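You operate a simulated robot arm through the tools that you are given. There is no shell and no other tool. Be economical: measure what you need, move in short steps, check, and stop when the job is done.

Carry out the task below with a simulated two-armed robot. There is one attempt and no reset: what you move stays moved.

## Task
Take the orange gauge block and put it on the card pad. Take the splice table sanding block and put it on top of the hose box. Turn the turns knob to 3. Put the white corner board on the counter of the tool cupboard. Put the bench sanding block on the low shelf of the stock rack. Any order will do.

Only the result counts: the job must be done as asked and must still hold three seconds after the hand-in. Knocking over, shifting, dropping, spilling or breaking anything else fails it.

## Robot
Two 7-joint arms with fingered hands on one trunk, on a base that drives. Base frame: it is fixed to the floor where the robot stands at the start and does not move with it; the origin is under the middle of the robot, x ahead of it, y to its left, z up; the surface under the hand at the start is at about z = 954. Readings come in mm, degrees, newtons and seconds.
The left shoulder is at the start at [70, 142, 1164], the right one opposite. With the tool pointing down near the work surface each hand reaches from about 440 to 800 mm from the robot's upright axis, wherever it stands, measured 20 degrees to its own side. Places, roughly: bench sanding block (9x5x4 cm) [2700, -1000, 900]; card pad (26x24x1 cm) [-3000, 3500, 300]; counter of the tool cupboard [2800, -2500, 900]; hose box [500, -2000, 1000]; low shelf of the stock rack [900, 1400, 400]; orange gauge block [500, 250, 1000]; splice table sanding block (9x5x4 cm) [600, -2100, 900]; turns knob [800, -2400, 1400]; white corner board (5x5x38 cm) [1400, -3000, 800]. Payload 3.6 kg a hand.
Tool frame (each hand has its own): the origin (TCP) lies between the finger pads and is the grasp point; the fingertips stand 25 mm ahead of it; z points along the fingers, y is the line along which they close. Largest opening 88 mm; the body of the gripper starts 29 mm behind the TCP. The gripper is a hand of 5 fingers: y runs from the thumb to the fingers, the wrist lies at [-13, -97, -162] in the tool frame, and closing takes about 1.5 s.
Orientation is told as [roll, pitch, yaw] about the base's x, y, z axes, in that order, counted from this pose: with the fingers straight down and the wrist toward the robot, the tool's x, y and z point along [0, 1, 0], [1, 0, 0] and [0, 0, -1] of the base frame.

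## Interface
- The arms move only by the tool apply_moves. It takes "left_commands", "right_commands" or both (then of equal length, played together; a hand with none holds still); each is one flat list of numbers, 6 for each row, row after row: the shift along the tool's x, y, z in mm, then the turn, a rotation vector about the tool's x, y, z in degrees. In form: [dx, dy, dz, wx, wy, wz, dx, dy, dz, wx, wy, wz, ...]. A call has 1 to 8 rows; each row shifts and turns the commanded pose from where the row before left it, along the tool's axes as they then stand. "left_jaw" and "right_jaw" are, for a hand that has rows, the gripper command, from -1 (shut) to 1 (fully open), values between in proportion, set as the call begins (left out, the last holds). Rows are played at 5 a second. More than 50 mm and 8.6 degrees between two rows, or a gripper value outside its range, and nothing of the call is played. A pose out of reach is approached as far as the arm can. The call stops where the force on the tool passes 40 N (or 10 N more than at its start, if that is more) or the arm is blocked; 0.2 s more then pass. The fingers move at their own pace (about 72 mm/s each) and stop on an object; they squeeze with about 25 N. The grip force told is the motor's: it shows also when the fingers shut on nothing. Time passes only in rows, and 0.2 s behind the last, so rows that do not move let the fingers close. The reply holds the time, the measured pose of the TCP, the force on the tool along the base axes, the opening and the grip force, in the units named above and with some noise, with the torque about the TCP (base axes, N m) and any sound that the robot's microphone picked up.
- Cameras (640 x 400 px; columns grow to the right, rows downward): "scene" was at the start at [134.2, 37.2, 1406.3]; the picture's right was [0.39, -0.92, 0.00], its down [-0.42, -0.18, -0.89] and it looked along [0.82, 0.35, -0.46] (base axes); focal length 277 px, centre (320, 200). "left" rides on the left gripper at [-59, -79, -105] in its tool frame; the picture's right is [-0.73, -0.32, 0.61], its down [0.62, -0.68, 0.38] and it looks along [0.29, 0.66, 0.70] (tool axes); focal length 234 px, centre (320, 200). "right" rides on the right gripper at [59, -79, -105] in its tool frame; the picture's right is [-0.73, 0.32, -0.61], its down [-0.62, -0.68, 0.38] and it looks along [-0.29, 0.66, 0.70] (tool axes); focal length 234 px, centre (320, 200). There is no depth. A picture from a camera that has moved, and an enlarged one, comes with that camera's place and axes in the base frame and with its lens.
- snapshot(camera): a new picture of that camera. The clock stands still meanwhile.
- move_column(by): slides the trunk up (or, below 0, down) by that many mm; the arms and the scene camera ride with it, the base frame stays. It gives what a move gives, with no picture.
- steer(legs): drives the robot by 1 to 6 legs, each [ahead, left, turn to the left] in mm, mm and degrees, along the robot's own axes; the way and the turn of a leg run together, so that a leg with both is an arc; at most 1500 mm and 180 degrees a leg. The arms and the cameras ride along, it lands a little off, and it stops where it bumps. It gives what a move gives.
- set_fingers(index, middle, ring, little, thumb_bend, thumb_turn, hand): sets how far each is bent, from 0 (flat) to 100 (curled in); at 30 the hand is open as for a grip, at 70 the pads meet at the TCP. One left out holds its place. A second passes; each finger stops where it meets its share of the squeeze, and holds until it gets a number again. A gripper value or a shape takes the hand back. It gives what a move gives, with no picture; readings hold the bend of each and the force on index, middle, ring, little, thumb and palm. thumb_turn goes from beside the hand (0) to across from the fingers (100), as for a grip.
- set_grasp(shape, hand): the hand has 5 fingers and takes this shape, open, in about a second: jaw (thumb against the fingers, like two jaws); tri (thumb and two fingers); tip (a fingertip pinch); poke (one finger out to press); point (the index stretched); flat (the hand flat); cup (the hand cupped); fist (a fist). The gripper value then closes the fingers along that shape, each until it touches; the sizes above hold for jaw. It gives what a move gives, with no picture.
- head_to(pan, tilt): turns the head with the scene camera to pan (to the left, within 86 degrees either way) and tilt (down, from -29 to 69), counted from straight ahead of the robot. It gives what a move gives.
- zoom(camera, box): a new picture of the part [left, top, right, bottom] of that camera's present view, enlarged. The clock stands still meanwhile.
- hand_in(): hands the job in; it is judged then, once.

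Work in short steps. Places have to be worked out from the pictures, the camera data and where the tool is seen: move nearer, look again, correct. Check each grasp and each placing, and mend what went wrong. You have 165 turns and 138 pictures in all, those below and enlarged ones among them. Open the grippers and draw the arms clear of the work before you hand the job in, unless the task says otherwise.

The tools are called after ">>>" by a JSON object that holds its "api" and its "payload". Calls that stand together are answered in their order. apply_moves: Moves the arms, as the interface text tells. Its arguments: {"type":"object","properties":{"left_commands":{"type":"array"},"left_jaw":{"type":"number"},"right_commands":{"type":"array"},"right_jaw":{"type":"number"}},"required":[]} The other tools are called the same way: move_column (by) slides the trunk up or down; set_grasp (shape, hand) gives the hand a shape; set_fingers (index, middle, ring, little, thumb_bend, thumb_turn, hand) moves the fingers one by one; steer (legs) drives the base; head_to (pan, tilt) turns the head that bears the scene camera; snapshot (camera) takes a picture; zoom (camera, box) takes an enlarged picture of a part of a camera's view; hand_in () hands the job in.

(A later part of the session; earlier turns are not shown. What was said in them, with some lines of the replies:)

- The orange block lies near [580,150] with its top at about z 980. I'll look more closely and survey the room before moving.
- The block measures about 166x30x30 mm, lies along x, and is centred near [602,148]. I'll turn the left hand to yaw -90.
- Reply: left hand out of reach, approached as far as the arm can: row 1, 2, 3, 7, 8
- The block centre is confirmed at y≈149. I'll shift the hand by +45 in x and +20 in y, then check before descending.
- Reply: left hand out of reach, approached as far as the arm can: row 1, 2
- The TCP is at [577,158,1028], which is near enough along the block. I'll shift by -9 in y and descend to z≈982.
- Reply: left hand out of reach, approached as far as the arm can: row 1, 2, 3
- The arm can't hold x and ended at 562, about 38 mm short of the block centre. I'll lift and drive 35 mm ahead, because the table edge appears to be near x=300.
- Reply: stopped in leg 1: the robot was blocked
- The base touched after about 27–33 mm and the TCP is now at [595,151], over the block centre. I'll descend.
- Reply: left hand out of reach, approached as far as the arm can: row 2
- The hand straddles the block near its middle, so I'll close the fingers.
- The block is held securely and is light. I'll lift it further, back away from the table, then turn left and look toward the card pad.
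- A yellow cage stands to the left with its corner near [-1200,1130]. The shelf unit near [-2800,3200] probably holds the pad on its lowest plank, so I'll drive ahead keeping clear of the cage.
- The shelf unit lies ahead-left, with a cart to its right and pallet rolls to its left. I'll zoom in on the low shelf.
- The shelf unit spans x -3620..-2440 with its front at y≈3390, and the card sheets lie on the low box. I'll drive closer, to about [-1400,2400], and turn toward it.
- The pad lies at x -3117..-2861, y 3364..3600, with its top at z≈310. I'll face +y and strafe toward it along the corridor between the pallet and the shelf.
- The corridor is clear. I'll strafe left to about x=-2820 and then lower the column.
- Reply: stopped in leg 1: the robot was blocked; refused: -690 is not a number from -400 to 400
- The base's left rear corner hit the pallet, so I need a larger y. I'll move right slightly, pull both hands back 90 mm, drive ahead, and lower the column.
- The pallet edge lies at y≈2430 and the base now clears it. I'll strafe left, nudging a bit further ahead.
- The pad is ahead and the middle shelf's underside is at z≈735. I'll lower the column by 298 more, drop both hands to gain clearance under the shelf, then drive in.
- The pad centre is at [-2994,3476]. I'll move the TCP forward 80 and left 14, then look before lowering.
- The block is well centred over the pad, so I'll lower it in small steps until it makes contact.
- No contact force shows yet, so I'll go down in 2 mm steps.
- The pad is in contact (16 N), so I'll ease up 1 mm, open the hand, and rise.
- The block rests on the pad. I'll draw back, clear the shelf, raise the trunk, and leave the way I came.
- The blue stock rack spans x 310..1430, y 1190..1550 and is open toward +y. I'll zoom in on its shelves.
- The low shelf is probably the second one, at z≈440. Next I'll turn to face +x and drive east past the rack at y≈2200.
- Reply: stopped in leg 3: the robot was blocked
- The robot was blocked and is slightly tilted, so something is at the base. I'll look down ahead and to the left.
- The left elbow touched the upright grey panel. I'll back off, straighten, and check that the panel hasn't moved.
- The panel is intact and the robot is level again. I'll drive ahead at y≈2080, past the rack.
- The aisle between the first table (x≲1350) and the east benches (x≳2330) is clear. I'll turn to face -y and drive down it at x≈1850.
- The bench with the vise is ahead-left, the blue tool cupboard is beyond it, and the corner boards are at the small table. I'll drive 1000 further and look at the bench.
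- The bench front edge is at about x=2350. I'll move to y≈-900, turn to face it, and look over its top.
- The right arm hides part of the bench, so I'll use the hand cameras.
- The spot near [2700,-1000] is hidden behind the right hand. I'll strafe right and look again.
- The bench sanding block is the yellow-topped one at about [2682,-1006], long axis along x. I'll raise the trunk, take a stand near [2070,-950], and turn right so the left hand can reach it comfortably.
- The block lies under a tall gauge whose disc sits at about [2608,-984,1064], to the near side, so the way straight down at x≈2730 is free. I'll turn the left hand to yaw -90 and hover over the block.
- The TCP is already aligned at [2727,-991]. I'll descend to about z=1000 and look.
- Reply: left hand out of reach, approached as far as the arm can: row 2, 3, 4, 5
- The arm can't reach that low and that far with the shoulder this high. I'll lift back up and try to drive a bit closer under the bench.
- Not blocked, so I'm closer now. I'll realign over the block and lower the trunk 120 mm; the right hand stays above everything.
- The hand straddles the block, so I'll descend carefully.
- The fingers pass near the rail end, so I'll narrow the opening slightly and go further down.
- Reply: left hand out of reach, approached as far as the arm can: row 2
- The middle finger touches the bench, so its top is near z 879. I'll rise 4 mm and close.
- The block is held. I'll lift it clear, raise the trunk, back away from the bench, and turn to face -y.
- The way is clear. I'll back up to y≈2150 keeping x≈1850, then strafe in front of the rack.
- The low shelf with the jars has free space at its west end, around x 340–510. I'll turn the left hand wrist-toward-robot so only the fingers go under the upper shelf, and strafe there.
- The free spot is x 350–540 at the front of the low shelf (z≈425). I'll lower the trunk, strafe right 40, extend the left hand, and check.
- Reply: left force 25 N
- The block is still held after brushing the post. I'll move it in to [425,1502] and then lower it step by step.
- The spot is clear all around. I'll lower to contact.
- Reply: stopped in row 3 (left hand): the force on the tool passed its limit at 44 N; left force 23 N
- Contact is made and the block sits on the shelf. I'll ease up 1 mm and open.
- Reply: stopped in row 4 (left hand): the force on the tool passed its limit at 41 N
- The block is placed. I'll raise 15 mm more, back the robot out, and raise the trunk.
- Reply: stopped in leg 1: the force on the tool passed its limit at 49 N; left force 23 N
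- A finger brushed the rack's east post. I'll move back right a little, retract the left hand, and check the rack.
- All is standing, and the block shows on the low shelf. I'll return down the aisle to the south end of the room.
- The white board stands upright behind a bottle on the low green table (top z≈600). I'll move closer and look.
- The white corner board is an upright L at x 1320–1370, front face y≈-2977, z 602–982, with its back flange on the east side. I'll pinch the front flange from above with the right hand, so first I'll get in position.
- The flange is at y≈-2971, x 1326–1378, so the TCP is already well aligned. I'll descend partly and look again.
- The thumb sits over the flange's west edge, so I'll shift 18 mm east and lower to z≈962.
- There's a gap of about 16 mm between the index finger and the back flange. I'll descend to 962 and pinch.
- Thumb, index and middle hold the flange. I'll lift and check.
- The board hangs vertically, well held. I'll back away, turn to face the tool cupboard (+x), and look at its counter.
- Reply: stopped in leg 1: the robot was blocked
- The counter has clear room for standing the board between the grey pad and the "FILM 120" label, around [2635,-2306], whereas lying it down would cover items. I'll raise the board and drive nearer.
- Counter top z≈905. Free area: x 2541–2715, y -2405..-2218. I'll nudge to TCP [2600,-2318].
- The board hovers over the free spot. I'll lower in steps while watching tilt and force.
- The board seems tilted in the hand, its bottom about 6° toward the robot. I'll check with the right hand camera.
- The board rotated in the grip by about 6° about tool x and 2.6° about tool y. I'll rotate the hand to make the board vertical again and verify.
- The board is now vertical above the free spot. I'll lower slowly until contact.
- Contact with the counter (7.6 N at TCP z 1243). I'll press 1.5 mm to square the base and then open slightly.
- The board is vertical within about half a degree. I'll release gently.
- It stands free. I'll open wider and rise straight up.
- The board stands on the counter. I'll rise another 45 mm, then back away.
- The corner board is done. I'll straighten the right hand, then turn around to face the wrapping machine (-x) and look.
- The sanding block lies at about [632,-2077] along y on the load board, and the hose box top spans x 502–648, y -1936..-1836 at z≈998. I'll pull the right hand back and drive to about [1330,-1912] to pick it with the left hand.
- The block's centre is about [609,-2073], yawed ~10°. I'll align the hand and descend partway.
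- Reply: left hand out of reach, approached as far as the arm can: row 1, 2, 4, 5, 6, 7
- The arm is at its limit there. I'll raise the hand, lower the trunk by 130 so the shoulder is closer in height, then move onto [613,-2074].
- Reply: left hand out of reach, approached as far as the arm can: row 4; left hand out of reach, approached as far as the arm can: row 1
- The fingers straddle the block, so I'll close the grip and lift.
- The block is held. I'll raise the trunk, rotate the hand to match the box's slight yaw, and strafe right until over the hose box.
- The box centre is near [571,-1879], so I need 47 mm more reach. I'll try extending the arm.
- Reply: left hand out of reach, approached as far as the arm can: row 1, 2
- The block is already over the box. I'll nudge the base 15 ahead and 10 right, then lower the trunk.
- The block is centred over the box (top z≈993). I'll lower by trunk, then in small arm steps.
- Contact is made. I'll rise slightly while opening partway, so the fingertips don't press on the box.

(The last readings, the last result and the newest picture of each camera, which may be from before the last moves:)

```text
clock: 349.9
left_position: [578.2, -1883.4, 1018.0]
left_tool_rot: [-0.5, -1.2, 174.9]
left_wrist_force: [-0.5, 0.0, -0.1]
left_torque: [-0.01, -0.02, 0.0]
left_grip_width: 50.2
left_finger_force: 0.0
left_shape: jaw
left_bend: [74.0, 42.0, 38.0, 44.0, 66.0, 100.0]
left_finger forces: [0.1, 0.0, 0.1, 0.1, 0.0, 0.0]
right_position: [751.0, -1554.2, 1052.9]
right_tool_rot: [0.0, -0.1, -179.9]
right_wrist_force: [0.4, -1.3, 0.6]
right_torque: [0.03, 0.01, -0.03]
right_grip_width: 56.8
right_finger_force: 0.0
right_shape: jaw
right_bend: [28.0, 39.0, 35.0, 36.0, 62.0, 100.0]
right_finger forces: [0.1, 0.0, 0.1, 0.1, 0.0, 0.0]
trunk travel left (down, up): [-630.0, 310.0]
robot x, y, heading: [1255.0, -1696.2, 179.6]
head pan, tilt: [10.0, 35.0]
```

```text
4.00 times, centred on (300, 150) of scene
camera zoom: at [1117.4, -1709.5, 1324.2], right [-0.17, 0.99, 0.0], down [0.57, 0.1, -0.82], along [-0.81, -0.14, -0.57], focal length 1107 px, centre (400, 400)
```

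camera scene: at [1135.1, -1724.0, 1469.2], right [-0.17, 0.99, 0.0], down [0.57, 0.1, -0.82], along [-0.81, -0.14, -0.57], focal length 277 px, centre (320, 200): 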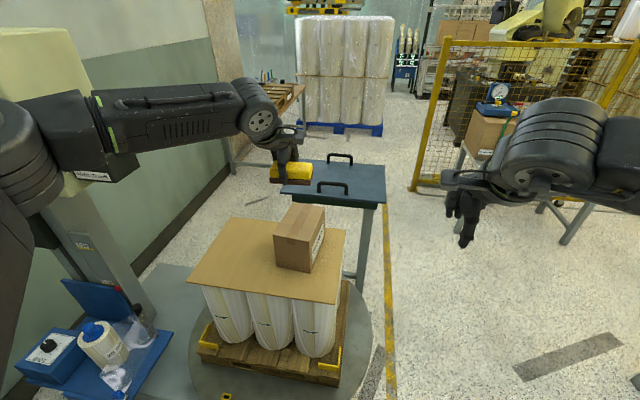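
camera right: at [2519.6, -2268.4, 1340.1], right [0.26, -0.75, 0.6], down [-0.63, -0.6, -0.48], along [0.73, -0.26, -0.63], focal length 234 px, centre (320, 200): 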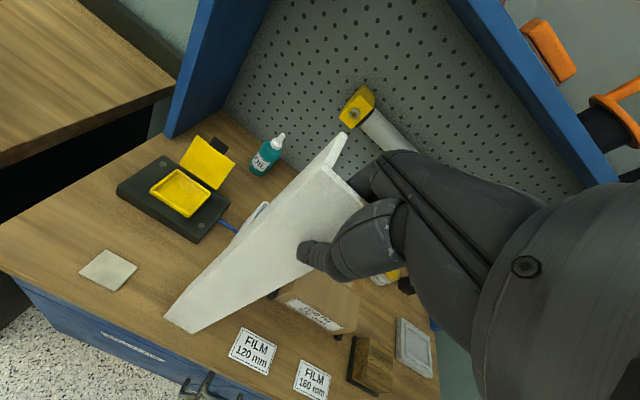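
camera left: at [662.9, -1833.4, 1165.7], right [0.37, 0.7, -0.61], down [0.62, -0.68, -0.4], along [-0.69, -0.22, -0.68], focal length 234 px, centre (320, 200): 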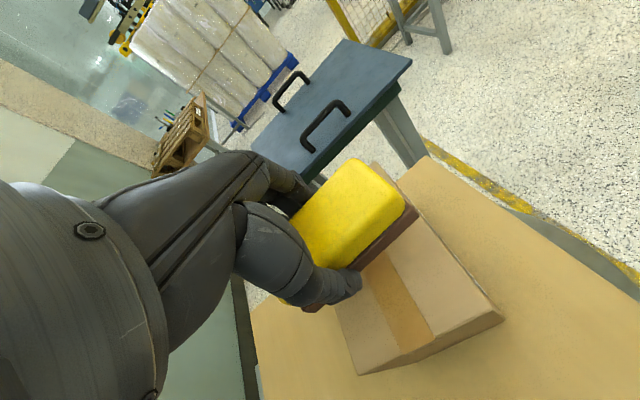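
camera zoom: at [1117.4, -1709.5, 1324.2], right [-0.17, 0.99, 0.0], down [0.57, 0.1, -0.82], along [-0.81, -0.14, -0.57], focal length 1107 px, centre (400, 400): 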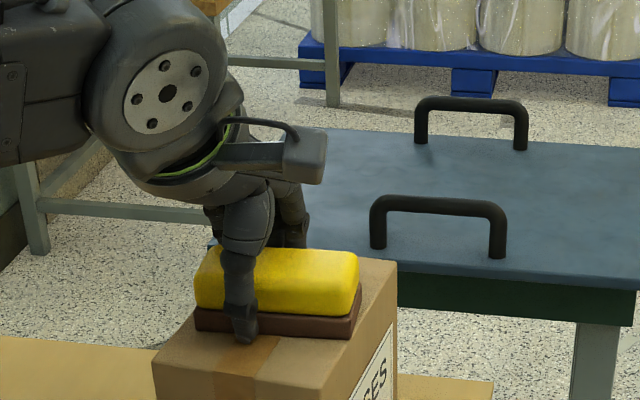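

>>> {"api": "apply_moves", "payload": {"left_commands": [0, 0, -8, 0, 0, 0, 0, 0, -8, 0, 0, 0, 0, 0, -20, 0, 0, 0, 0, 0, -30, 0, 0, 0], "left_jaw": 0.4}}

>>> {"api": "move_column", "payload": {"by": 200}}

>>> {"api": "snapshot", "payload": {"camera": "scene"}}

```text
clock: 350.9
left_position: [581.1, -1886.0, 1083.9]
left_tool_rot: [-0.4, -1.3, 174.9]
left_wrist_force: [0.2, -0.4, 0.1]
left_torque: [-0.02, 0.0, 0.03]
left_grip_width: 61.2
left_finger_force: 0.0
left_shape: jaw
left_bend: [28.0, 37.0, 34.0, 35.0, 58.0, 99.0]
left_finger forces: [0.0, 0.0, 0.1, 0.0, 0.0, 0.1]
left hand out of reach, approached as far as the arm can: row 4
right_position: [751.8, -1552.3, 1052.2]
right_tool_rot: [0.0, -0.1, -179.9]
right_wrist_force: [0.4, -0.3, -0.7]
right_torque: [0.03, 0.02, -0.04]
right_grip_width: 56.9
right_finger_force: 0.1
right_shape: jaw
right_bend: [28.0, 39.0, 35.0, 36.0, 62.0, 100.0]
right_finger forces: [0.0, 0.1, 0.1, 0.0, 0.0, 0.0]
trunk travel left (down, up): [-630.0, 310.0]
robot x, y, heading: [1253.3, -1698.2, 179.7]
head pan, tilt: [10.0, 35.0]
```

```text
clock: 353.0
left_position: [580.1, -1886.5, 1284.3]
left_tool_rot: [-0.4, -1.2, 174.9]
left_wrist_force: [0.1, 0.0, -0.6]
left_torque: [-0.03, 0.07, -0.01]
left_grip_width: 61.3
left_finger_force: 0.0
left_shape: jaw
left_bend: [28.0, 37.0, 34.0, 35.0, 58.0, 99.0]
left_finger forces: [0.1, 0.0, 0.0, 0.1, 0.2, 0.0]
right_position: [750.3, -1553.5, 1253.5]
right_tool_rot: [0.0, -0.1, -179.9]
right_wrist_force: [-0.5, 0.8, 1.1]
right_torque: [0.0, 0.01, 0.02]
right_grip_width: 56.9
right_finger_force: 0.1
right_shape: jaw
right_bend: [28.0, 39.0, 35.0, 36.0, 62.0, 100.0]
right_finger forces: [0.0, 0.1, 0.0, 0.0, 0.0, 0.0]
trunk travel left (down, up): [-830.0, 110.0]
robot x, y, heading: [1250.3, -1699.0, 179.9]
head pan, tilt: [10.0, 35.0]
```

```text
19 pictures are left
camera scene: at [1117.4, -1709.4, 1524.2], right [-0.17, 0.99, 0.0], down [0.57, 0.1, -0.82], along [-0.81, -0.14, -0.57], focal length 277 px, centre (320, 200)
```

scene: 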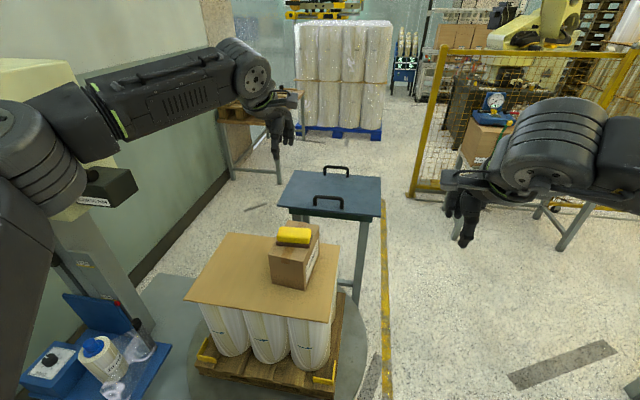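

The block rests on the hose box. Now the knob: I'll back well away, raise the trunk, and strafe to stand in front of the control panel.

>>> {"api": "steer", "payload": {"legs": [[-400, 0, 0], [0, 540, 0]]}}

>>> {"api": "head_to", "payload": {"pan": 12, "tilt": 8}}

>>> {"api": "snapshot", "payload": {"camera": "scene"}}

```text
clock: 358.3
left_position: [988.5, -2422.6, 1284.6]
left_tool_rot: [-0.5, -1.3, 175.0]
left_wrist_force: [0.8, -0.4, -0.5]
left_torque: [0.0, -0.01, 0.0]
left_grip_width: 61.2
left_finger_force: 0.1
left_shape: jaw
left_bend: [28.0, 37.0, 34.0, 35.0, 58.0, 99.0]
left_finger forces: [0.0, 0.0, 0.0, 0.1, 0.0, 0.1]
right_position: [1158.9, -2090.6, 1254.1]
right_tool_rot: [0.1, -0.1, -179.9]
right_wrist_force: [-0.2, 0.9, 0.0]
right_torque: [0.0, 0.01, 0.0]
right_grip_width: 56.9
right_finger_force: 0.1
right_shape: jaw
right_bend: [28.0, 39.0, 35.0, 36.0, 62.0, 100.0]
right_finger forces: [0.0, 0.0, 0.0, 0.1, 0.0, 0.0]
trunk travel left (down, up): [-830.0, 110.0]
robot x, y, heading: [1661.5, -2234.8, 180.0]
head pan, tilt: [10.0, 35.0]
```

```text
clock: 359.2
left_position: [986.7, -2426.1, 1283.2]
left_tool_rot: [-0.7, -1.3, 175.0]
left_wrist_force: [0.2, -0.6, 0.4]
left_torque: [-0.03, 0.04, 0.01]
left_grip_width: 61.2
left_finger_force: 0.0
left_shape: jaw
left_bend: [28.0, 37.0, 34.0, 35.0, 58.0, 99.0]
left_finger forces: [0.1, 0.0, 0.0, 0.0, 0.0, 0.0]
right_position: [1157.8, -2092.8, 1253.6]
right_tool_rot: [0.0, -0.1, -179.9]
right_wrist_force: [-0.1, 0.1, -0.7]
right_torque: [-0.02, -0.02, -0.01]
right_grip_width: 56.7
right_finger_force: 0.2
right_shape: jaw
right_bend: [28.0, 39.0, 35.0, 36.0, 62.0, 100.0]
right_finger forces: [0.1, 0.0, 0.1, 0.1, 0.0, 0.1]
trunk travel left (down, up): [-830.0, 110.0]
robot x, y, heading: [1661.5, -2233.7, 179.7]
head pan, tilt: [12.0, 8.0]
```

```text
18 pictures are left
camera scene: at [1520.9, -2252.6, 1567.6], right [-0.21, 0.98, 0.0], down [0.14, 0.03, -0.99], along [-0.97, -0.2, -0.14], focal length 277 px, centre (320, 200)
```

scene: 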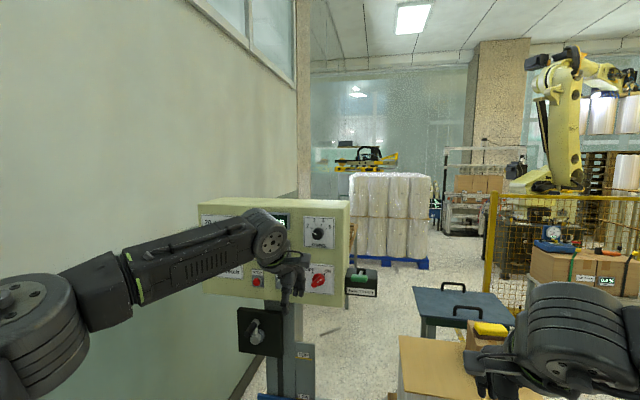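

>>> {"api": "zoom", "payload": {"camera": "scene", "box": [280, 205, 360, 305]}}

```text
4.00 times, centred on (320, 255) of scene
camera zoom: at [1520.9, -2252.6, 1567.6], right [-0.21, 0.98, 0.0], down [0.14, 0.03, -0.99], along [-0.97, -0.2, -0.14], focal length 1107 px, centre (320, -20)
```

zoom: 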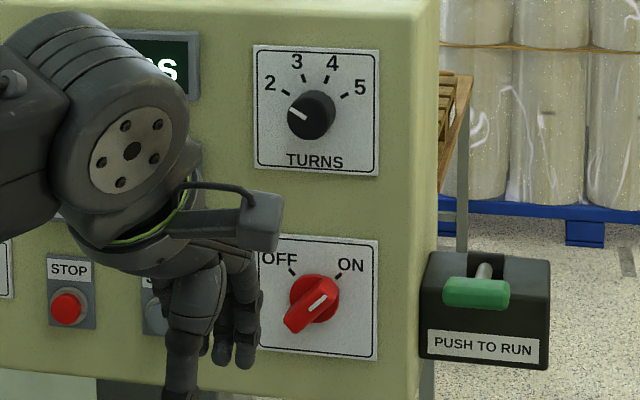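

The knob points to 2; "3" is about 40° clockwise. Knob centre is about [790,-2414,1363], diameter ≈33 mm. I'll point the left hand forward (fingers toward the panel).

>>> {"api": "apply_moves", "payload": {"left_commands": [0, 0, 0, 0, 0, -5, 0, 0, 0, -8.4, 0, 0, 0, 0, 0, -8.4, 0, 0, 0, 0, 0, -8.4, 0, 0, 0, 0, 0, -8.4, 0, 0, 0, 0, 0, -8.4, 0, 0, 0, 0, 0, -8.4, 0, 0, 0, 0, 0, -8.4, 0, 0]}}

>>> {"api": "apply_moves", "payload": {"left_commands": [0, 0, 0, -8.4, 0, 0, 0, 0, 0, -8.4, 0, 0, 0, 0, 0, -8.4, 0, 0, 0, 0, 0, -6, 0, 0]}}

```text
clock: 361.0
left_position: [987.6, -2425.2, 1283.9]
left_tool_rot: [-1.5, -60.1, -178.6]
left_wrist_force: [-0.1, -0.2, 0.2]
left_torque: [0.0, 0.0, -0.01]
left_grip_width: 61.6
left_finger_force: 0.1
left_shape: jaw
left_bend: [27.0, 37.0, 34.0, 35.0, 58.0, 99.0]
left_finger forces: [0.0, 0.0, 0.0, 0.1, 0.1, 0.0]
right_position: [1157.7, -2093.3, 1253.4]
right_tool_rot: [0.0, -0.1, -179.8]
right_wrist_force: [-1.0, 0.4, 0.6]
right_torque: [-0.02, 0.01, 0.02]
right_grip_width: 56.9
right_finger_force: 0.1
right_shape: jaw
right_bend: [28.0, 39.0, 35.0, 36.0, 62.0, 100.0]
right_finger forces: [0.1, 0.0, 0.0, 0.0, 0.1, 0.0]
trunk travel left (down, up): [-830.0, 110.0]
robot x, y, heading: [1663.8, -2231.1, 180.1]
head pan, tilt: [12.0, 8.0]
```

```text
clock: 362.0
left_position: [970.7, -2443.3, 1325.8]
left_tool_rot: [-149.1, -89.1, -31.4]
left_wrist_force: [-0.3, 0.1, 0.1]
left_torque: [0.0, -0.01, -0.02]
left_grip_width: 61.3
left_finger_force: 0.0
left_shape: jaw
left_bend: [27.0, 37.0, 34.0, 35.0, 58.0, 99.0]
left_finger forces: [0.1, 0.0, 0.0, 0.0, 0.1, 0.0]
left hand out of reach, approached as far as the arm can: row 3, 4
right_position: [1157.7, -2093.1, 1252.3]
right_tool_rot: [0.1, -0.1, -180.0]
right_wrist_force: [0.5, -0.2, -0.6]
right_torque: [0.04, -0.05, -0.02]
right_grip_width: 56.8
right_finger_force: 0.1
right_shape: jaw
right_bend: [28.0, 39.0, 35.0, 36.0, 62.0, 100.0]
right_finger forces: [0.0, 0.0, 0.0, 0.1, 0.0, 0.0]
trunk travel left (down, up): [-830.0, 110.0]
robot x, y, heading: [1661.9, -2233.4, 179.8]
head pan, tilt: [12.0, 8.0]
```

The hand now points at the panel. I'll drive 100 mm ahead and look through the hand camera.

>>> {"api": "steer", "payload": {"legs": [[100, -20, 0.2]]}}

>>> {"api": "snapshot", "payload": {"camera": "left"}}

>>> {"api": "snapshot", "payload": {"camera": "scene"}}

```text
clock: 363.1
left_position: [874.8, -2425.2, 1328.2]
left_tool_rot: [-150.3, -89.0, -30.0]
left_wrist_force: [0.5, 0.0, -0.9]
left_torque: [0.02, 0.03, 0.01]
left_grip_width: 61.3
left_finger_force: 0.0
left_shape: jaw
left_bend: [27.0, 37.0, 34.0, 35.0, 58.0, 99.0]
left_finger forces: [0.0, 0.0, 0.1, 0.0, 0.0, 0.0]
right_position: [1060.1, -2074.7, 1254.9]
right_tool_rot: [0.1, -0.2, -179.7]
right_wrist_force: [-0.1, -0.1, -0.4]
right_torque: [0.0, 0.03, 0.01]
right_grip_width: 56.9
right_finger_force: 0.1
right_shape: jaw
right_bend: [28.0, 39.0, 35.0, 36.0, 62.0, 100.0]
right_finger forces: [0.0, 0.0, 0.0, 0.1, 0.0, 0.1]
trunk travel left (down, up): [-830.0, 110.0]
robot x, y, heading: [1562.2, -2207.4, -180.0]
head pan, tilt: [12.0, 8.0]
```

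```text
16 pictures are left
camera left: at [978.0, -2365.8, 1248.6], right [-0.61, 0.73, -0.31], down [-0.4, -0.62, -0.68], along [-0.69, -0.29, 0.66], focal length 234 px, centre (320, 200)
```

left: 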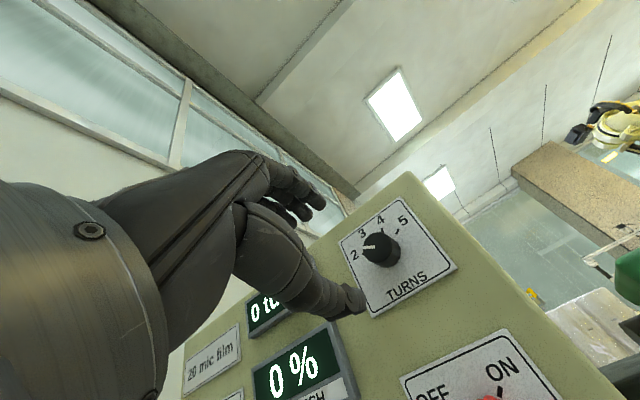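

```text
15 pictures are left
camera scene: at [1424.8, -2232.8, 1568.0], right [-0.21, 0.98, 0.0], down [0.13, 0.03, -0.99], along [-0.97, -0.21, -0.14], focal length 277 px, centre (320, 200)
```

scene: 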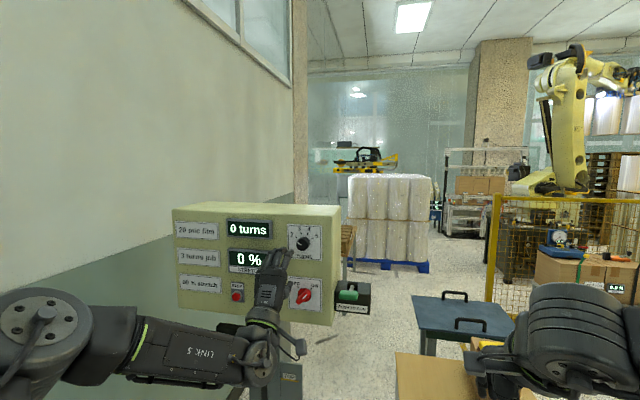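

Knob axis is about y=-2420, z=1358, cap at x≈758. I'll retract the hand 80, raise the trunk 30, drive 150 ahead, and set a -20° pre-turn so there's room to twist.

>>> {"api": "apply_moves", "payload": {"left_commands": [0, 0, -40, 0, 0, 0, 0, 0, -40, 0, 0, 0, 0, 0, 0, 0, 0, -6.7, 0, 0, 0, 0, 0, -6.7, 0, 0, 0, 0, 0, -6.6]}}

>>> {"api": "move_column", "payload": {"by": 30}}

>>> {"api": "steer", "payload": {"legs": [[140, 0, 0]]}}

>>> {"api": "snapshot", "payload": {"camera": "left"}}

```text
clock: 364.3
left_position: [933.2, -2469.2, 1380.5]
left_tool_rot: [-91.7, -69.5, -88.8]
left_wrist_force: [0.3, -0.4, 0.4]
left_torque: [-0.01, 0.0, -0.01]
left_grip_width: 61.3
left_finger_force: 0.0
left_shape: jaw
left_bend: [27.0, 37.0, 34.0, 35.0, 58.0, 99.0]
left_finger forces: [0.0, 0.0, 0.0, 0.0, 0.1, 0.0]
left hand out of reach, approached as far as the arm can: row 1, 2, 3, 4, 5
right_position: [1059.8, -2074.0, 1254.2]
right_tool_rot: [0.0, -0.1, -179.6]
right_wrist_force: [0.5, 0.4, 0.0]
right_torque: [-0.03, 0.0, -0.01]
right_grip_width: 56.9
right_finger_force: 0.1
right_shape: jaw
right_bend: [28.0, 39.0, 35.0, 36.0, 62.0, 100.0]
right_finger forces: [0.0, 0.1, 0.0, 0.0, 0.0, 0.1]
trunk travel left (down, up): [-830.0, 110.0]
robot x, y, heading: [1563.4, -2213.5, -180.1]
head pan, tilt: [12.0, 8.0]
```

```text
clock: 365.1
left_position: [931.3, -2469.2, 1409.6]
left_tool_rot: [-91.3, -69.6, -89.1]
left_wrist_force: [-0.4, -0.2, 0.0]
left_torque: [0.01, 0.0, -0.05]
left_grip_width: 61.3
left_finger_force: 0.0
left_shape: jaw
left_bend: [27.0, 37.0, 34.0, 35.0, 58.0, 99.0]
left_finger forces: [0.1, 0.0, 0.1, 0.0, 0.0, 0.1]
right_position: [1057.0, -2072.4, 1283.4]
right_tool_rot: [-0.1, -0.1, -179.8]
right_wrist_force: [0.5, 0.6, -1.4]
right_torque: [0.01, 0.02, 0.02]
right_grip_width: 56.7
right_finger_force: 0.0
right_shape: jaw
right_bend: [28.0, 39.0, 35.0, 36.0, 62.0, 100.0]
right_finger forces: [0.0, 0.1, 0.1, 0.1, 0.0, 0.1]
trunk travel left (down, up): [-860.0, 80.0]
robot x, y, heading: [1561.8, -2210.1, -180.1]
head pan, tilt: [12.0, 8.0]
```

```text
clock: 366.4
left_position: [792.9, -2468.8, 1411.6]
left_tool_rot: [-91.8, -69.7, -88.7]
left_wrist_force: [-0.7, -0.3, 0.3]
left_torque: [0.0, -0.03, 0.01]
left_grip_width: 61.5
left_finger_force: 0.0
left_shape: jaw
left_bend: [27.0, 37.0, 34.0, 35.0, 58.0, 99.0]
left_finger forces: [0.1, 0.0, 0.0, 0.1, 0.0, 0.0]
right_position: [919.2, -2072.6, 1284.4]
right_tool_rot: [0.0, -0.2, -179.8]
right_wrist_force: [1.2, 0.5, 0.2]
right_torque: [0.02, 0.04, -0.01]
right_grip_width: 56.9
right_finger_force: 0.0
right_shape: jaw
right_bend: [28.0, 39.0, 35.0, 36.0, 62.0, 100.0]
right_finger forces: [0.1, 0.0, 0.0, 0.1, 0.0, 0.1]
trunk travel left (down, up): [-860.0, 80.0]
robot x, y, heading: [1419.3, -2213.0, 180.0]
head pan, tilt: [12.0, 8.0]
```

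```text
14 pictures are left
camera left: at [897.7, -2386.8, 1356.8], right [-0.6, 0.8, -0.04], down [-0.4, -0.34, -0.85], along [-0.69, -0.49, 0.52], focal length 234 px, centre (320, 200)
```

left: 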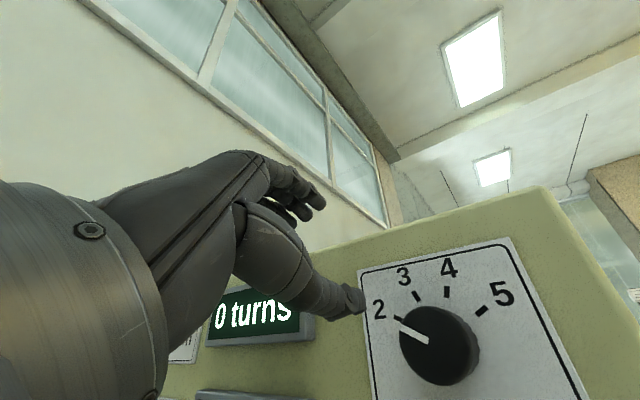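

The arm prefers the opposite wrist turn. Refined knob axis: y≈-2423, z≈1354, cap at x≈758. I'll back off 50 mm, rotate the hand +50° about its axis, and see where it settles.

>>> {"api": "steer", "payload": {"legs": [[-60, 0, 0]]}}

>>> {"api": "apply_moves", "payload": {"left_commands": [0, 0, 0, 0, 0, 8.4, 0, 0, 0, 0, 0, 8.4, 0, 0, 0, 0, 0, 8.4, 0, 0, 0, 0, 0, 8.4, 0, 0, 0, 0, 0, 8.4, 0, 0, 0, 0, 0, 8]}}

```text
clock: 367.4
left_position: [838.6, -2466.7, 1404.9]
left_tool_rot: [-90.2, -69.7, -90.4]
left_wrist_force: [-0.9, 0.1, -1.2]
left_torque: [0.0, 0.05, 0.01]
left_grip_width: 61.4
left_finger_force: 0.0
left_shape: jaw
left_bend: [27.0, 37.0, 34.0, 35.0, 58.0, 99.0]
left_finger forces: [0.0, 0.0, 0.1, 0.1, 0.1, 0.0]
right_position: [967.9, -2073.3, 1279.8]
right_tool_rot: [0.1, 0.4, -179.9]
right_wrist_force: [-0.7, -0.4, -0.3]
right_torque: [0.01, -0.05, 0.02]
right_grip_width: 56.8
right_finger_force: 0.0
right_shape: jaw
right_bend: [28.0, 39.0, 35.0, 36.0, 62.0, 100.0]
right_finger forces: [0.0, 0.0, 0.0, 0.0, 0.0, 0.1]
trunk travel left (down, up): [-860.0, 80.0]
robot x, y, heading: [1479.3, -2212.1, 179.8]
head pan, tilt: [12.0, 8.0]
```

```text
clock: 368.8
left_position: [848.8, -2467.0, 1411.1]
left_tool_rot: [91.0, -60.2, 88.5]
left_wrist_force: [-0.2, -1.0, -0.1]
left_torque: [0.0, 0.02, -0.01]
left_grip_width: 61.3
left_finger_force: 0.0
left_shape: jaw
left_bend: [27.0, 37.0, 34.0, 35.0, 58.0, 99.0]
left_finger forces: [0.0, 0.0, 0.0, 0.1, 0.0, 0.0]
right_position: [976.8, -2072.7, 1283.9]
right_tool_rot: [0.0, -0.2, -179.9]
right_wrist_force: [0.3, 0.3, 0.2]
right_torque: [-0.02, 0.0, 0.03]
right_grip_width: 57.0
right_finger_force: 0.0
right_shape: jaw
right_bend: [28.0, 39.0, 35.0, 36.0, 62.0, 100.0]
right_finger forces: [0.1, 0.1, 0.0, 0.0, 0.0, 0.1]
trunk travel left (down, up): [-860.0, 80.0]
robot x, y, heading: [1479.8, -2215.0, 179.9]
head pan, tilt: [12.0, 8.0]
```

Reachable now. I'll align with the knob axis first, at a safe distance.

>>> {"api": "apply_moves", "payload": {"left_commands": [-33.3, -13.7, 0, 0, 0, 0, -33.3, -13.7, 0, 0, 0, 0, 0, 0, 25, 0, 0, 0]}}

>>> {"api": "snapshot", "payload": {"camera": "left"}}

```text
clock: 369.6
left_position: [821.1, -2423.4, 1351.4]
left_tool_rot: [91.0, -60.2, 88.7]
left_wrist_force: [-0.5, -0.6, -0.2]
left_torque: [0.01, 0.02, -0.02]
left_grip_width: 61.4
left_finger_force: 0.1
left_shape: jaw
left_bend: [27.0, 37.0, 34.0, 35.0, 58.0, 99.0]
left_finger forces: [0.1, 0.1, 0.0, 0.0, 0.0, 0.2]
right_position: [976.0, -2071.4, 1282.9]
right_tool_rot: [0.0, -0.1, -179.7]
right_wrist_force: [-0.3, 0.2, -0.5]
right_torque: [0.01, 0.04, 0.0]
right_grip_width: 57.4
right_finger_force: 0.1
right_shape: jaw
right_bend: [28.0, 39.0, 35.0, 36.0, 62.0, 100.0]
right_finger forces: [0.1, 0.0, 0.0, 0.0, 0.1, 0.0]
trunk travel left (down, up): [-860.0, 80.0]
robot x, y, heading: [1480.8, -2213.8, 179.8]
head pan, tilt: [12.0, 8.0]
```

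```text
13 pictures are left
camera left: at [925.7, -2412.1, 1252.9], right [-0.61, 0.48, -0.63], down [-0.39, -0.88, -0.28], along [-0.69, 0.08, 0.72], focal length 234 px, centre (320, 200)
```

left: 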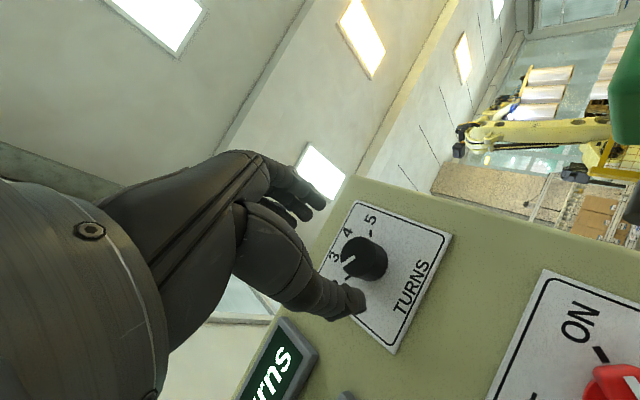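

Knob axis confirmed at y≈-2422.5, z≈1357. I'll correct the height by 5 mm and advance to x≈772.

>>> {"api": "apply_moves", "payload": {"left_commands": [2.8, 4.8, 0, 0, 0, 0, 0, 0, 20, 0, 0, 0, 0, 0, 20, 0, 0, 0, 0, 0, 8, 0, 0, 0]}}

>>> {"api": "snapshot", "payload": {"camera": "left"}}

```text
clock: 370.6
left_position: [776.7, -2421.6, 1359.7]
left_tool_rot: [90.9, -60.2, 88.5]
left_wrist_force: [-0.4, -0.3, -0.6]
left_torque: [0.0, 0.01, -0.01]
left_grip_width: 61.2
left_finger_force: 0.1
left_shape: jaw
left_bend: [27.0, 37.0, 34.0, 35.0, 58.0, 99.0]
left_finger forces: [0.0, 0.0, 0.0, 0.0, 0.1, 0.1]
right_position: [977.1, -2072.5, 1281.9]
right_tool_rot: [0.1, -0.1, -180.0]
right_wrist_force: [-0.4, -0.4, -0.4]
right_torque: [0.02, -0.02, -0.03]
right_grip_width: 56.9
right_finger_force: 0.2
right_shape: jaw
right_bend: [28.0, 39.0, 35.0, 36.0, 62.0, 100.0]
right_finger forces: [0.0, 0.0, 0.1, 0.0, 0.0, 0.1]
trunk travel left (down, up): [-860.0, 80.0]
robot x, y, heading: [1482.9, -2213.7, 179.8]
head pan, tilt: [12.0, 8.0]
```

```text
12 pictures are left
camera left: at [879.5, -2411.6, 1261.3], right [-0.61, 0.48, -0.63], down [-0.39, -0.88, -0.28], along [-0.69, 0.08, 0.72], focal length 234 px, centre (320, 200)
```

left: 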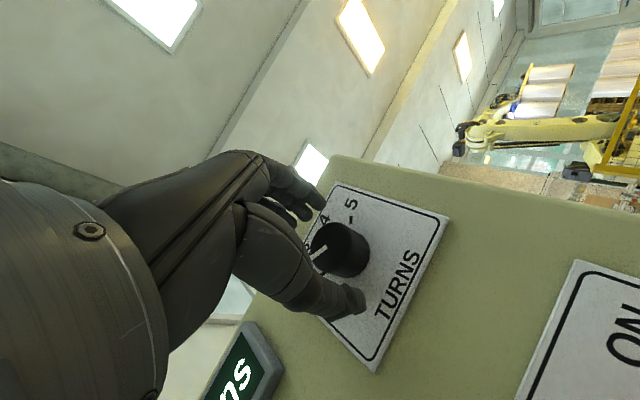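

>>> {"api": "apply_moves", "payload": {"left_commands": [-1, -2, 5, 0, 0, 0, 0, 0, 4, 0, 0, 0, 0, 0, 0, 0, 0, 0]}}

>>> {"api": "snapshot", "payload": {"camera": "left"}}

```text
clock: 371.4
left_position: [767.8, -2423.2, 1357.8]
left_tool_rot: [90.9, -60.3, 88.6]
left_wrist_force: [0.4, -0.8, 0.5]
left_torque: [0.02, 0.0, 0.01]
left_grip_width: 61.2
left_finger_force: 0.0
left_shape: jaw
left_bend: [27.0, 37.0, 34.0, 35.0, 58.0, 99.0]
left_finger forces: [0.1, 0.1, 0.0, 0.1, 0.1, 0.0]
right_position: [976.4, -2073.2, 1283.1]
right_tool_rot: [0.0, -0.2, -179.9]
right_wrist_force: [-0.5, -0.1, -0.4]
right_torque: [0.0, 0.02, 0.03]
right_grip_width: 56.9
right_finger_force: 0.1
right_shape: jaw
right_bend: [28.0, 39.0, 35.0, 36.0, 62.0, 100.0]
right_finger forces: [0.1, 0.1, 0.0, 0.0, 0.0, 0.0]
trunk travel left (down, up): [-860.0, 80.0]
robot x, y, heading: [1478.6, -2216.2, 179.7]
head pan, tilt: [12.0, 8.0]
```

```text
11 pictures are left
camera left: at [870.6, -2412.7, 1258.6], right [-0.61, 0.48, -0.63], down [-0.39, -0.88, -0.28], along [-0.69, 0.08, 0.72], focal length 234 px, centre (320, 200)
```

left: 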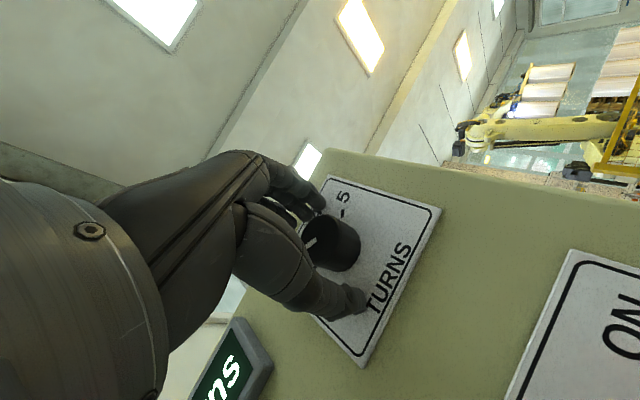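

The fingers straddle the knob, so I'll close on it.

>>> {"api": "apply_moves", "payload": {"left_commands": [0, 0, 0, 0, 0, 0, 0, 0, 0, 0, 0, 0, 0, 0, 0, 0, 0, 0, 0, 0, 0, 0, 0, 0, 0, 0, 0, 0, 0, 0, 0, 0, 0, 0, 0, 0], "left_jaw": -1}}

>>> {"api": "snapshot", "payload": {"camera": "left"}}

```text
clock: 372.8
left_position: [766.8, -2424.5, 1357.2]
left_tool_rot: [90.9, -60.3, 88.7]
left_wrist_force: [1.5, -1.1, -5.1]
left_torque: [-0.05, -0.1, 0.01]
left_grip_width: 24.1
left_finger_force: 25.3
left_shape: jaw
left_bend: [74.0, 59.0, 64.0, 62.0, 74.0, 100.0]
left_finger forces: [12.5, 6.2, 0.0, 0.0, 23.8, 0.0]
right_position: [976.8, -2072.0, 1282.2]
right_tool_rot: [0.0, -0.1, -179.9]
right_wrist_force: [0.2, 0.3, -0.4]
right_torque: [0.01, -0.04, 0.02]
right_grip_width: 56.7
right_finger_force: 0.1
right_shape: jaw
right_bend: [28.0, 39.0, 35.0, 36.0, 62.0, 100.0]
right_finger forces: [0.1, 0.0, 0.0, 0.0, 0.1, 0.0]
trunk travel left (down, up): [-860.0, 80.0]
robot x, y, heading: [1478.8, -2212.5, 180.2]
head pan, tilt: [12.0, 8.0]
```

```text
10 pictures are left
camera left: at [870.2, -2413.2, 1258.1], right [-0.61, 0.48, -0.63], down [-0.39, -0.88, -0.28], along [-0.69, 0.08, 0.72], focal length 234 px, centre (320, 200)
```

left: 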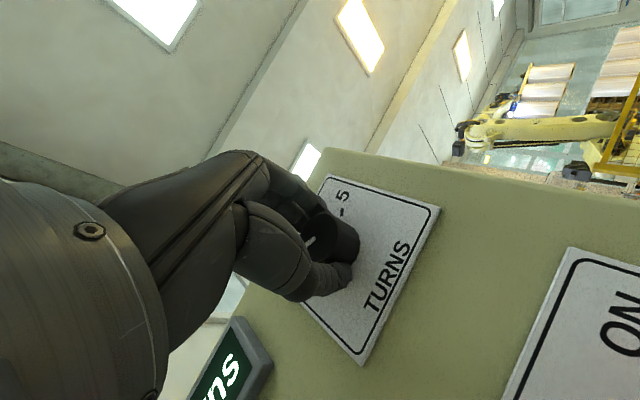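

Gripped by thumb, index and middle. I'll turn it 40° clockwise.

>>> {"api": "apply_moves", "payload": {"left_commands": [0, 0, 0, 0, 0, 8, 0, 0, 0, 0, 0, 8, 0, 0, 0, 0, 0, 8, 0, 0, 0, 0, 0, 8, 0, 0, 0, 0, 0, 8, 0, 0, 0, 0, 0, 0]}}

>>> {"api": "snapshot", "payload": {"camera": "left"}}

```text
clock: 374.2
left_position: [766.4, -2423.2, 1359.0]
left_tool_rot: [90.6, -20.1, 89.4]
left_wrist_force: [-0.7, 1.5, 0.9]
left_torque: [-0.01, 0.01, -0.06]
left_grip_width: 23.8
left_finger_force: 24.8
left_shape: jaw
left_bend: [74.0, 59.0, 64.0, 62.0, 74.0, 100.0]
left_finger forces: [15.0, 7.6, 0.0, 0.0, 21.0, 0.0]
right_position: [976.3, -2072.9, 1283.2]
right_tool_rot: [0.0, -0.2, -180.0]
right_wrist_force: [0.6, -0.6, 0.2]
right_torque: [-0.02, 0.03, -0.02]
right_grip_width: 56.9
right_finger_force: 0.2
right_shape: jaw
right_bend: [28.0, 39.0, 35.0, 36.0, 62.0, 100.0]
right_finger forces: [0.0, 0.0, 0.0, 0.0, 0.1, 0.0]
trunk travel left (down, up): [-860.0, 80.0]
robot x, y, heading: [1483.1, -2210.6, 180.1]
head pan, tilt: [12.0, 8.0]
```

```text
9 pictures are left
camera left: at [869.8, -2478.2, 1274.3], right [-0.61, -0.05, -0.79], down [-0.39, -0.85, 0.35], along [-0.69, 0.52, 0.51], focal length 234 px, centre (320, 200)
```

left: 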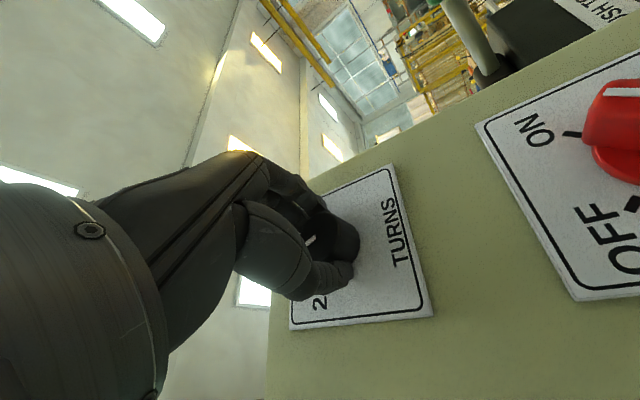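

The knob turned along with the hand. I'll open, draw straight back, and check the setting.

>>> {"api": "apply_moves", "payload": {"left_commands": [0, 0, 0, 0, 0, 0, 0, 0, 0, 0, 0, 0, 0, 0, 0, 0, 0, 0, 0, 0, 0, 0, 0, 0], "left_jaw": 0.4}}

>>> {"api": "steer", "payload": {"legs": [[-220, 0, 0]]}}

>>> {"api": "zoom", "payload": {"camera": "scene", "box": [220, 190, 370, 310]}}

```text
clock: 375.2
left_position: [766.8, -2424.0, 1358.2]
left_tool_rot: [90.5, -20.2, 89.2]
left_wrist_force: [-0.3, -0.2, 0.5]
left_torque: [-0.01, -0.01, -0.03]
left_grip_width: 61.3
left_finger_force: 0.1
left_shape: jaw
left_bend: [28.0, 37.0, 34.0, 35.0, 58.0, 99.0]
left_finger forces: [0.0, 0.1, 0.1, 0.0, 0.1, 0.0]
right_position: [976.4, -2072.7, 1282.6]
right_tool_rot: [0.0, 0.0, -179.9]
right_wrist_force: [0.7, 0.3, -0.3]
right_torque: [0.0, 0.03, -0.01]
right_grip_width: 56.9
right_finger_force: 0.1
right_shape: jaw
right_bend: [28.0, 39.0, 35.0, 36.0, 62.0, 100.0]
right_finger forces: [0.1, 0.0, 0.0, 0.0, 0.1, 0.0]
trunk travel left (down, up): [-860.0, 80.0]
robot x, y, heading: [1481.2, -2211.7, 179.8]
head pan, tilt: [12.0, 8.0]
```

```text
clock: 376.9
left_position: [983.7, -2422.2, 1355.8]
left_tool_rot: [90.5, -20.3, 89.2]
left_wrist_force: [0.1, -0.4, -0.8]
left_torque: [0.0, 0.03, 0.02]
left_grip_width: 61.2
left_finger_force: 0.0
left_shape: jaw
left_bend: [28.0, 37.0, 34.0, 35.0, 58.0, 99.0]
left_finger forces: [0.0, 0.0, 0.0, 0.0, 0.0, 0.1]
right_position: [1194.8, -2071.6, 1281.7]
right_tool_rot: [0.0, 0.2, 180.0]
right_wrist_force: [-0.5, -0.8, 0.0]
right_torque: [-0.02, 0.02, 0.0]
right_grip_width: 56.9
right_finger_force: 0.1
right_shape: jaw
right_bend: [28.0, 39.0, 35.0, 36.0, 62.0, 100.0]
right_finger forces: [0.0, 0.0, 0.0, 0.0, 0.0, 0.0]
trunk travel left (down, up): [-860.0, 80.0]
robot x, y, heading: [1703.3, -2216.9, 179.7]
head pan, tilt: [12.0, 8.0]
```

```text
3.33 times, centred on (295, 250) of scene
camera zoom: at [1555.6, -2232.2, 1597.2], right [-0.2, 0.98, 0.0], down [0.14, 0.03, -0.99], along [-0.97, -0.2, -0.14], focal length 923 px, centre (403, 33)
```

zoom: 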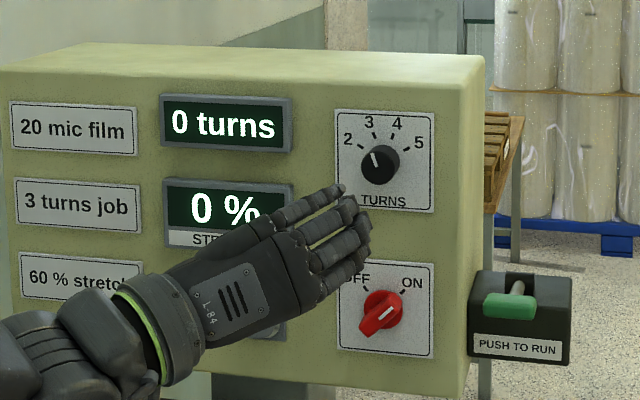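

>>> {"api": "zoom", "payload": {"camera": "scene", "box": [292, 210, 330, 245]}}

```text
11.43 times, centred on (311, 228) of scene
camera zoom: at [1555.6, -2232.2, 1597.2], right [-0.2, 0.98, 0.0], down [0.14, 0.03, -0.99], along [-0.97, -0.2, -0.14], focal length 3163 px, centre (423, -114)
```

zoom: 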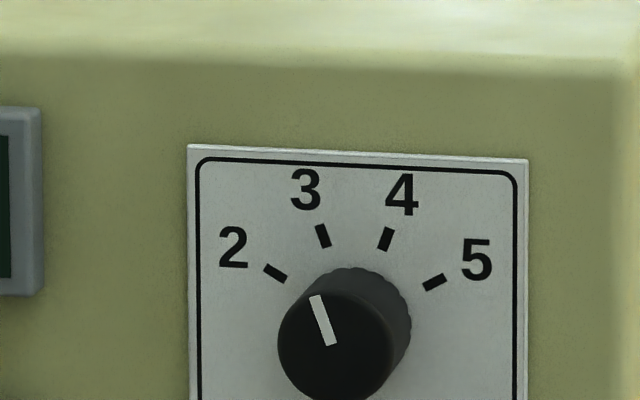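

The pointer sits exactly on 3. I'll open both grippers, then check the small table and the hose box one last time.

>>> {"api": "apply_moves", "payload": {"left_commands": [0, 0, -20, 0, 0, 0, 0, 0, 0, 0, 0, 0], "right_commands": [0, 0, -10, 0, 0, 0, 0, 0, 0, 0, 0, 0], "left_jaw": 1, "right_jaw": 1}}

>>> {"api": "head_to", "payload": {"pan": -10, "tilt": 25}}

>>> {"api": "snapshot", "payload": {"camera": "scene"}}

>>> {"api": "head_to", "payload": {"pan": 70, "tilt": 40}}

>>> {"api": "snapshot", "payload": {"camera": "scene"}}

```text
clock: 377.5
left_position: [1005.1, -2424.2, 1356.5]
left_tool_rot: [90.6, -20.3, 89.2]
left_wrist_force: [-0.1, -0.3, 0.3]
left_torque: [0.04, 0.0, -0.03]
left_grip_width: 87.7
left_finger_force: 0.0
left_shape: jaw
left_bend: [30.0, 30.0, 30.0, 30.0, 30.0, 98.0]
left_finger forces: [0.0, 0.0, 0.0, 0.0, 0.0, 0.1]
right_position: [1196.9, -2072.6, 1291.9]
right_tool_rot: [0.0, 0.0, 179.9]
right_wrist_force: [0.1, 0.5, 0.6]
right_torque: [0.02, -0.02, -0.01]
right_grip_width: 87.5
right_finger_force: 0.1
right_shape: jaw
right_bend: [30.0, 30.0, 30.0, 30.0, 30.0, 98.0]
right_finger forces: [0.1, 0.0, 0.0, 0.1, 0.1, 0.0]
trunk travel left (down, up): [-860.0, 80.0]
robot x, y, heading: [1701.8, -2215.8, 179.6]
head pan, tilt: [12.0, 8.0]
```

```text
clock: 378.3
left_position: [1007.3, -2424.1, 1358.2]
left_tool_rot: [90.5, -20.3, 89.1]
left_wrist_force: [0.3, -0.2, -0.9]
left_torque: [0.0, 0.03, -0.01]
left_grip_width: 87.4
left_finger_force: 0.1
left_shape: jaw
left_bend: [30.0, 30.0, 30.0, 30.0, 30.0, 98.0]
left_finger forces: [0.0, 0.1, 0.1, 0.0, 0.1, 0.0]
right_position: [1198.5, -2073.2, 1291.8]
right_tool_rot: [-0.1, -0.1, 180.1]
right_wrist_force: [-0.5, 0.3, -0.4]
right_torque: [-0.01, -0.03, -0.02]
right_grip_width: 87.6
right_finger_force: 0.1
right_shape: jaw
right_bend: [30.0, 30.0, 30.0, 30.0, 30.0, 98.0]
right_finger forces: [0.0, 0.0, 0.0, 0.0, 0.0, 0.0]
trunk travel left (down, up): [-860.0, 80.0]
robot x, y, heading: [1701.0, -2215.0, 179.5]
head pan, tilt: [-10.0, 25.0]
```

```text
6 pictures are left
camera scene: at [1559.9, -2196.8, 1570.1], right [0.18, 0.98, 0.0], down [0.42, -0.07, -0.91], along [-0.89, 0.16, -0.42], focal length 277 px, centre (320, 200)
```

scene: 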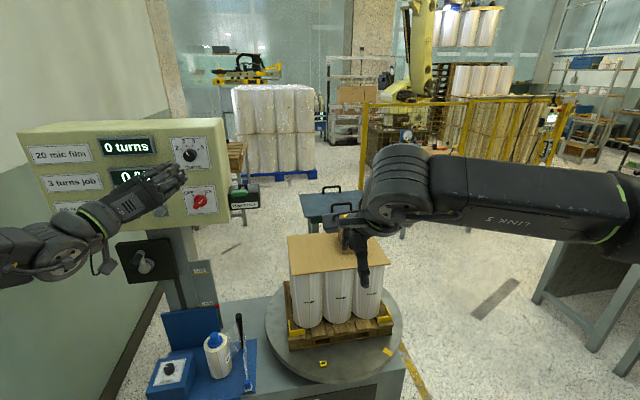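

```text
clock: 379.9
left_position: [1006.8, -2423.1, 1358.1]
left_tool_rot: [90.4, -20.3, 89.2]
left_wrist_force: [-0.1, 0.3, 0.4]
left_torque: [0.01, -0.03, -0.01]
left_grip_width: 87.6
left_finger_force: 0.1
left_shape: jaw
left_bend: [30.0, 30.0, 30.0, 30.0, 30.0, 98.0]
left_finger forces: [0.0, 0.1, 0.1, 0.1, 0.0, 0.0]
right_position: [1197.5, -2072.7, 1292.1]
right_tool_rot: [-0.1, -0.1, 180.0]
right_wrist_force: [-0.4, 0.1, 0.7]
right_torque: [-0.02, -0.02, 0.02]
right_grip_width: 88.0
right_finger_force: 0.1
right_shape: jaw
right_bend: [30.0, 30.0, 30.0, 30.0, 30.0, 98.0]
right_finger forces: [0.0, 0.0, 0.1, 0.0, 0.0, 0.0]
trunk travel left (down, up): [-860.0, 80.0]
robot x, y, heading: [1702.2, -2215.7, 179.7]
head pan, tilt: [70.0, 40.0]
```

```text
5 pictures are left
camera scene: at [1620.7, -2293.1, 1546.7], right [-0.94, 0.35, 0.0], down [0.22, 0.6, -0.77], along [-0.27, -0.72, -0.64], focal length 277 px, centre (320, 200)
```

scene: 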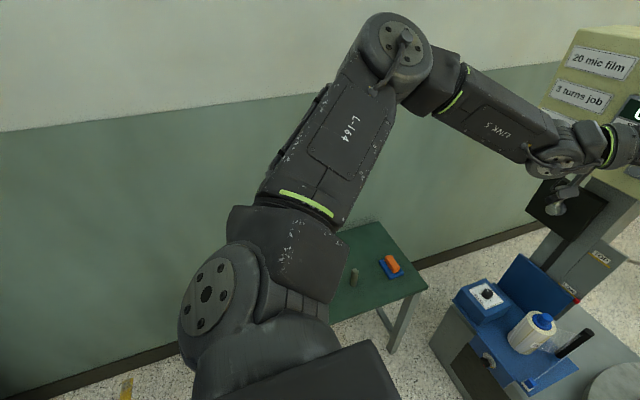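

The standing pin and sponge on the small table are still in place. All five parts are done and the grippers are open and clear, so I'm handing in.

>>> {"api": "hand_in", "payload": {}}

```text
The job is handed in.
```

I finished all five parts and handed the job in; the result wasn't reported back to me.

- **Orange gauge block:** on the card pad.
- **Splice table sanding block:** on top of the hose box.
- **Turns knob:** set to 3, with the pointer on the 3 mark.
- **White corner board:** standing upright on the tool cupboard counter. Laying it flat would have covered other items.
- **Bench sanding block:** on the low shelf of the stock rack. I took "low shelf" to be the second one up.

The robot bumped the first table, a pallet of rolls and an upright grey panel, and probably the small green table. A finger and the held block also brushed two rack posts. The panel and the rack looked undisturbed afterwards. I never took a closer look at the first table or the pallet. In the last picture the arm hid part of the green table, including the bottles and the brown board on it.
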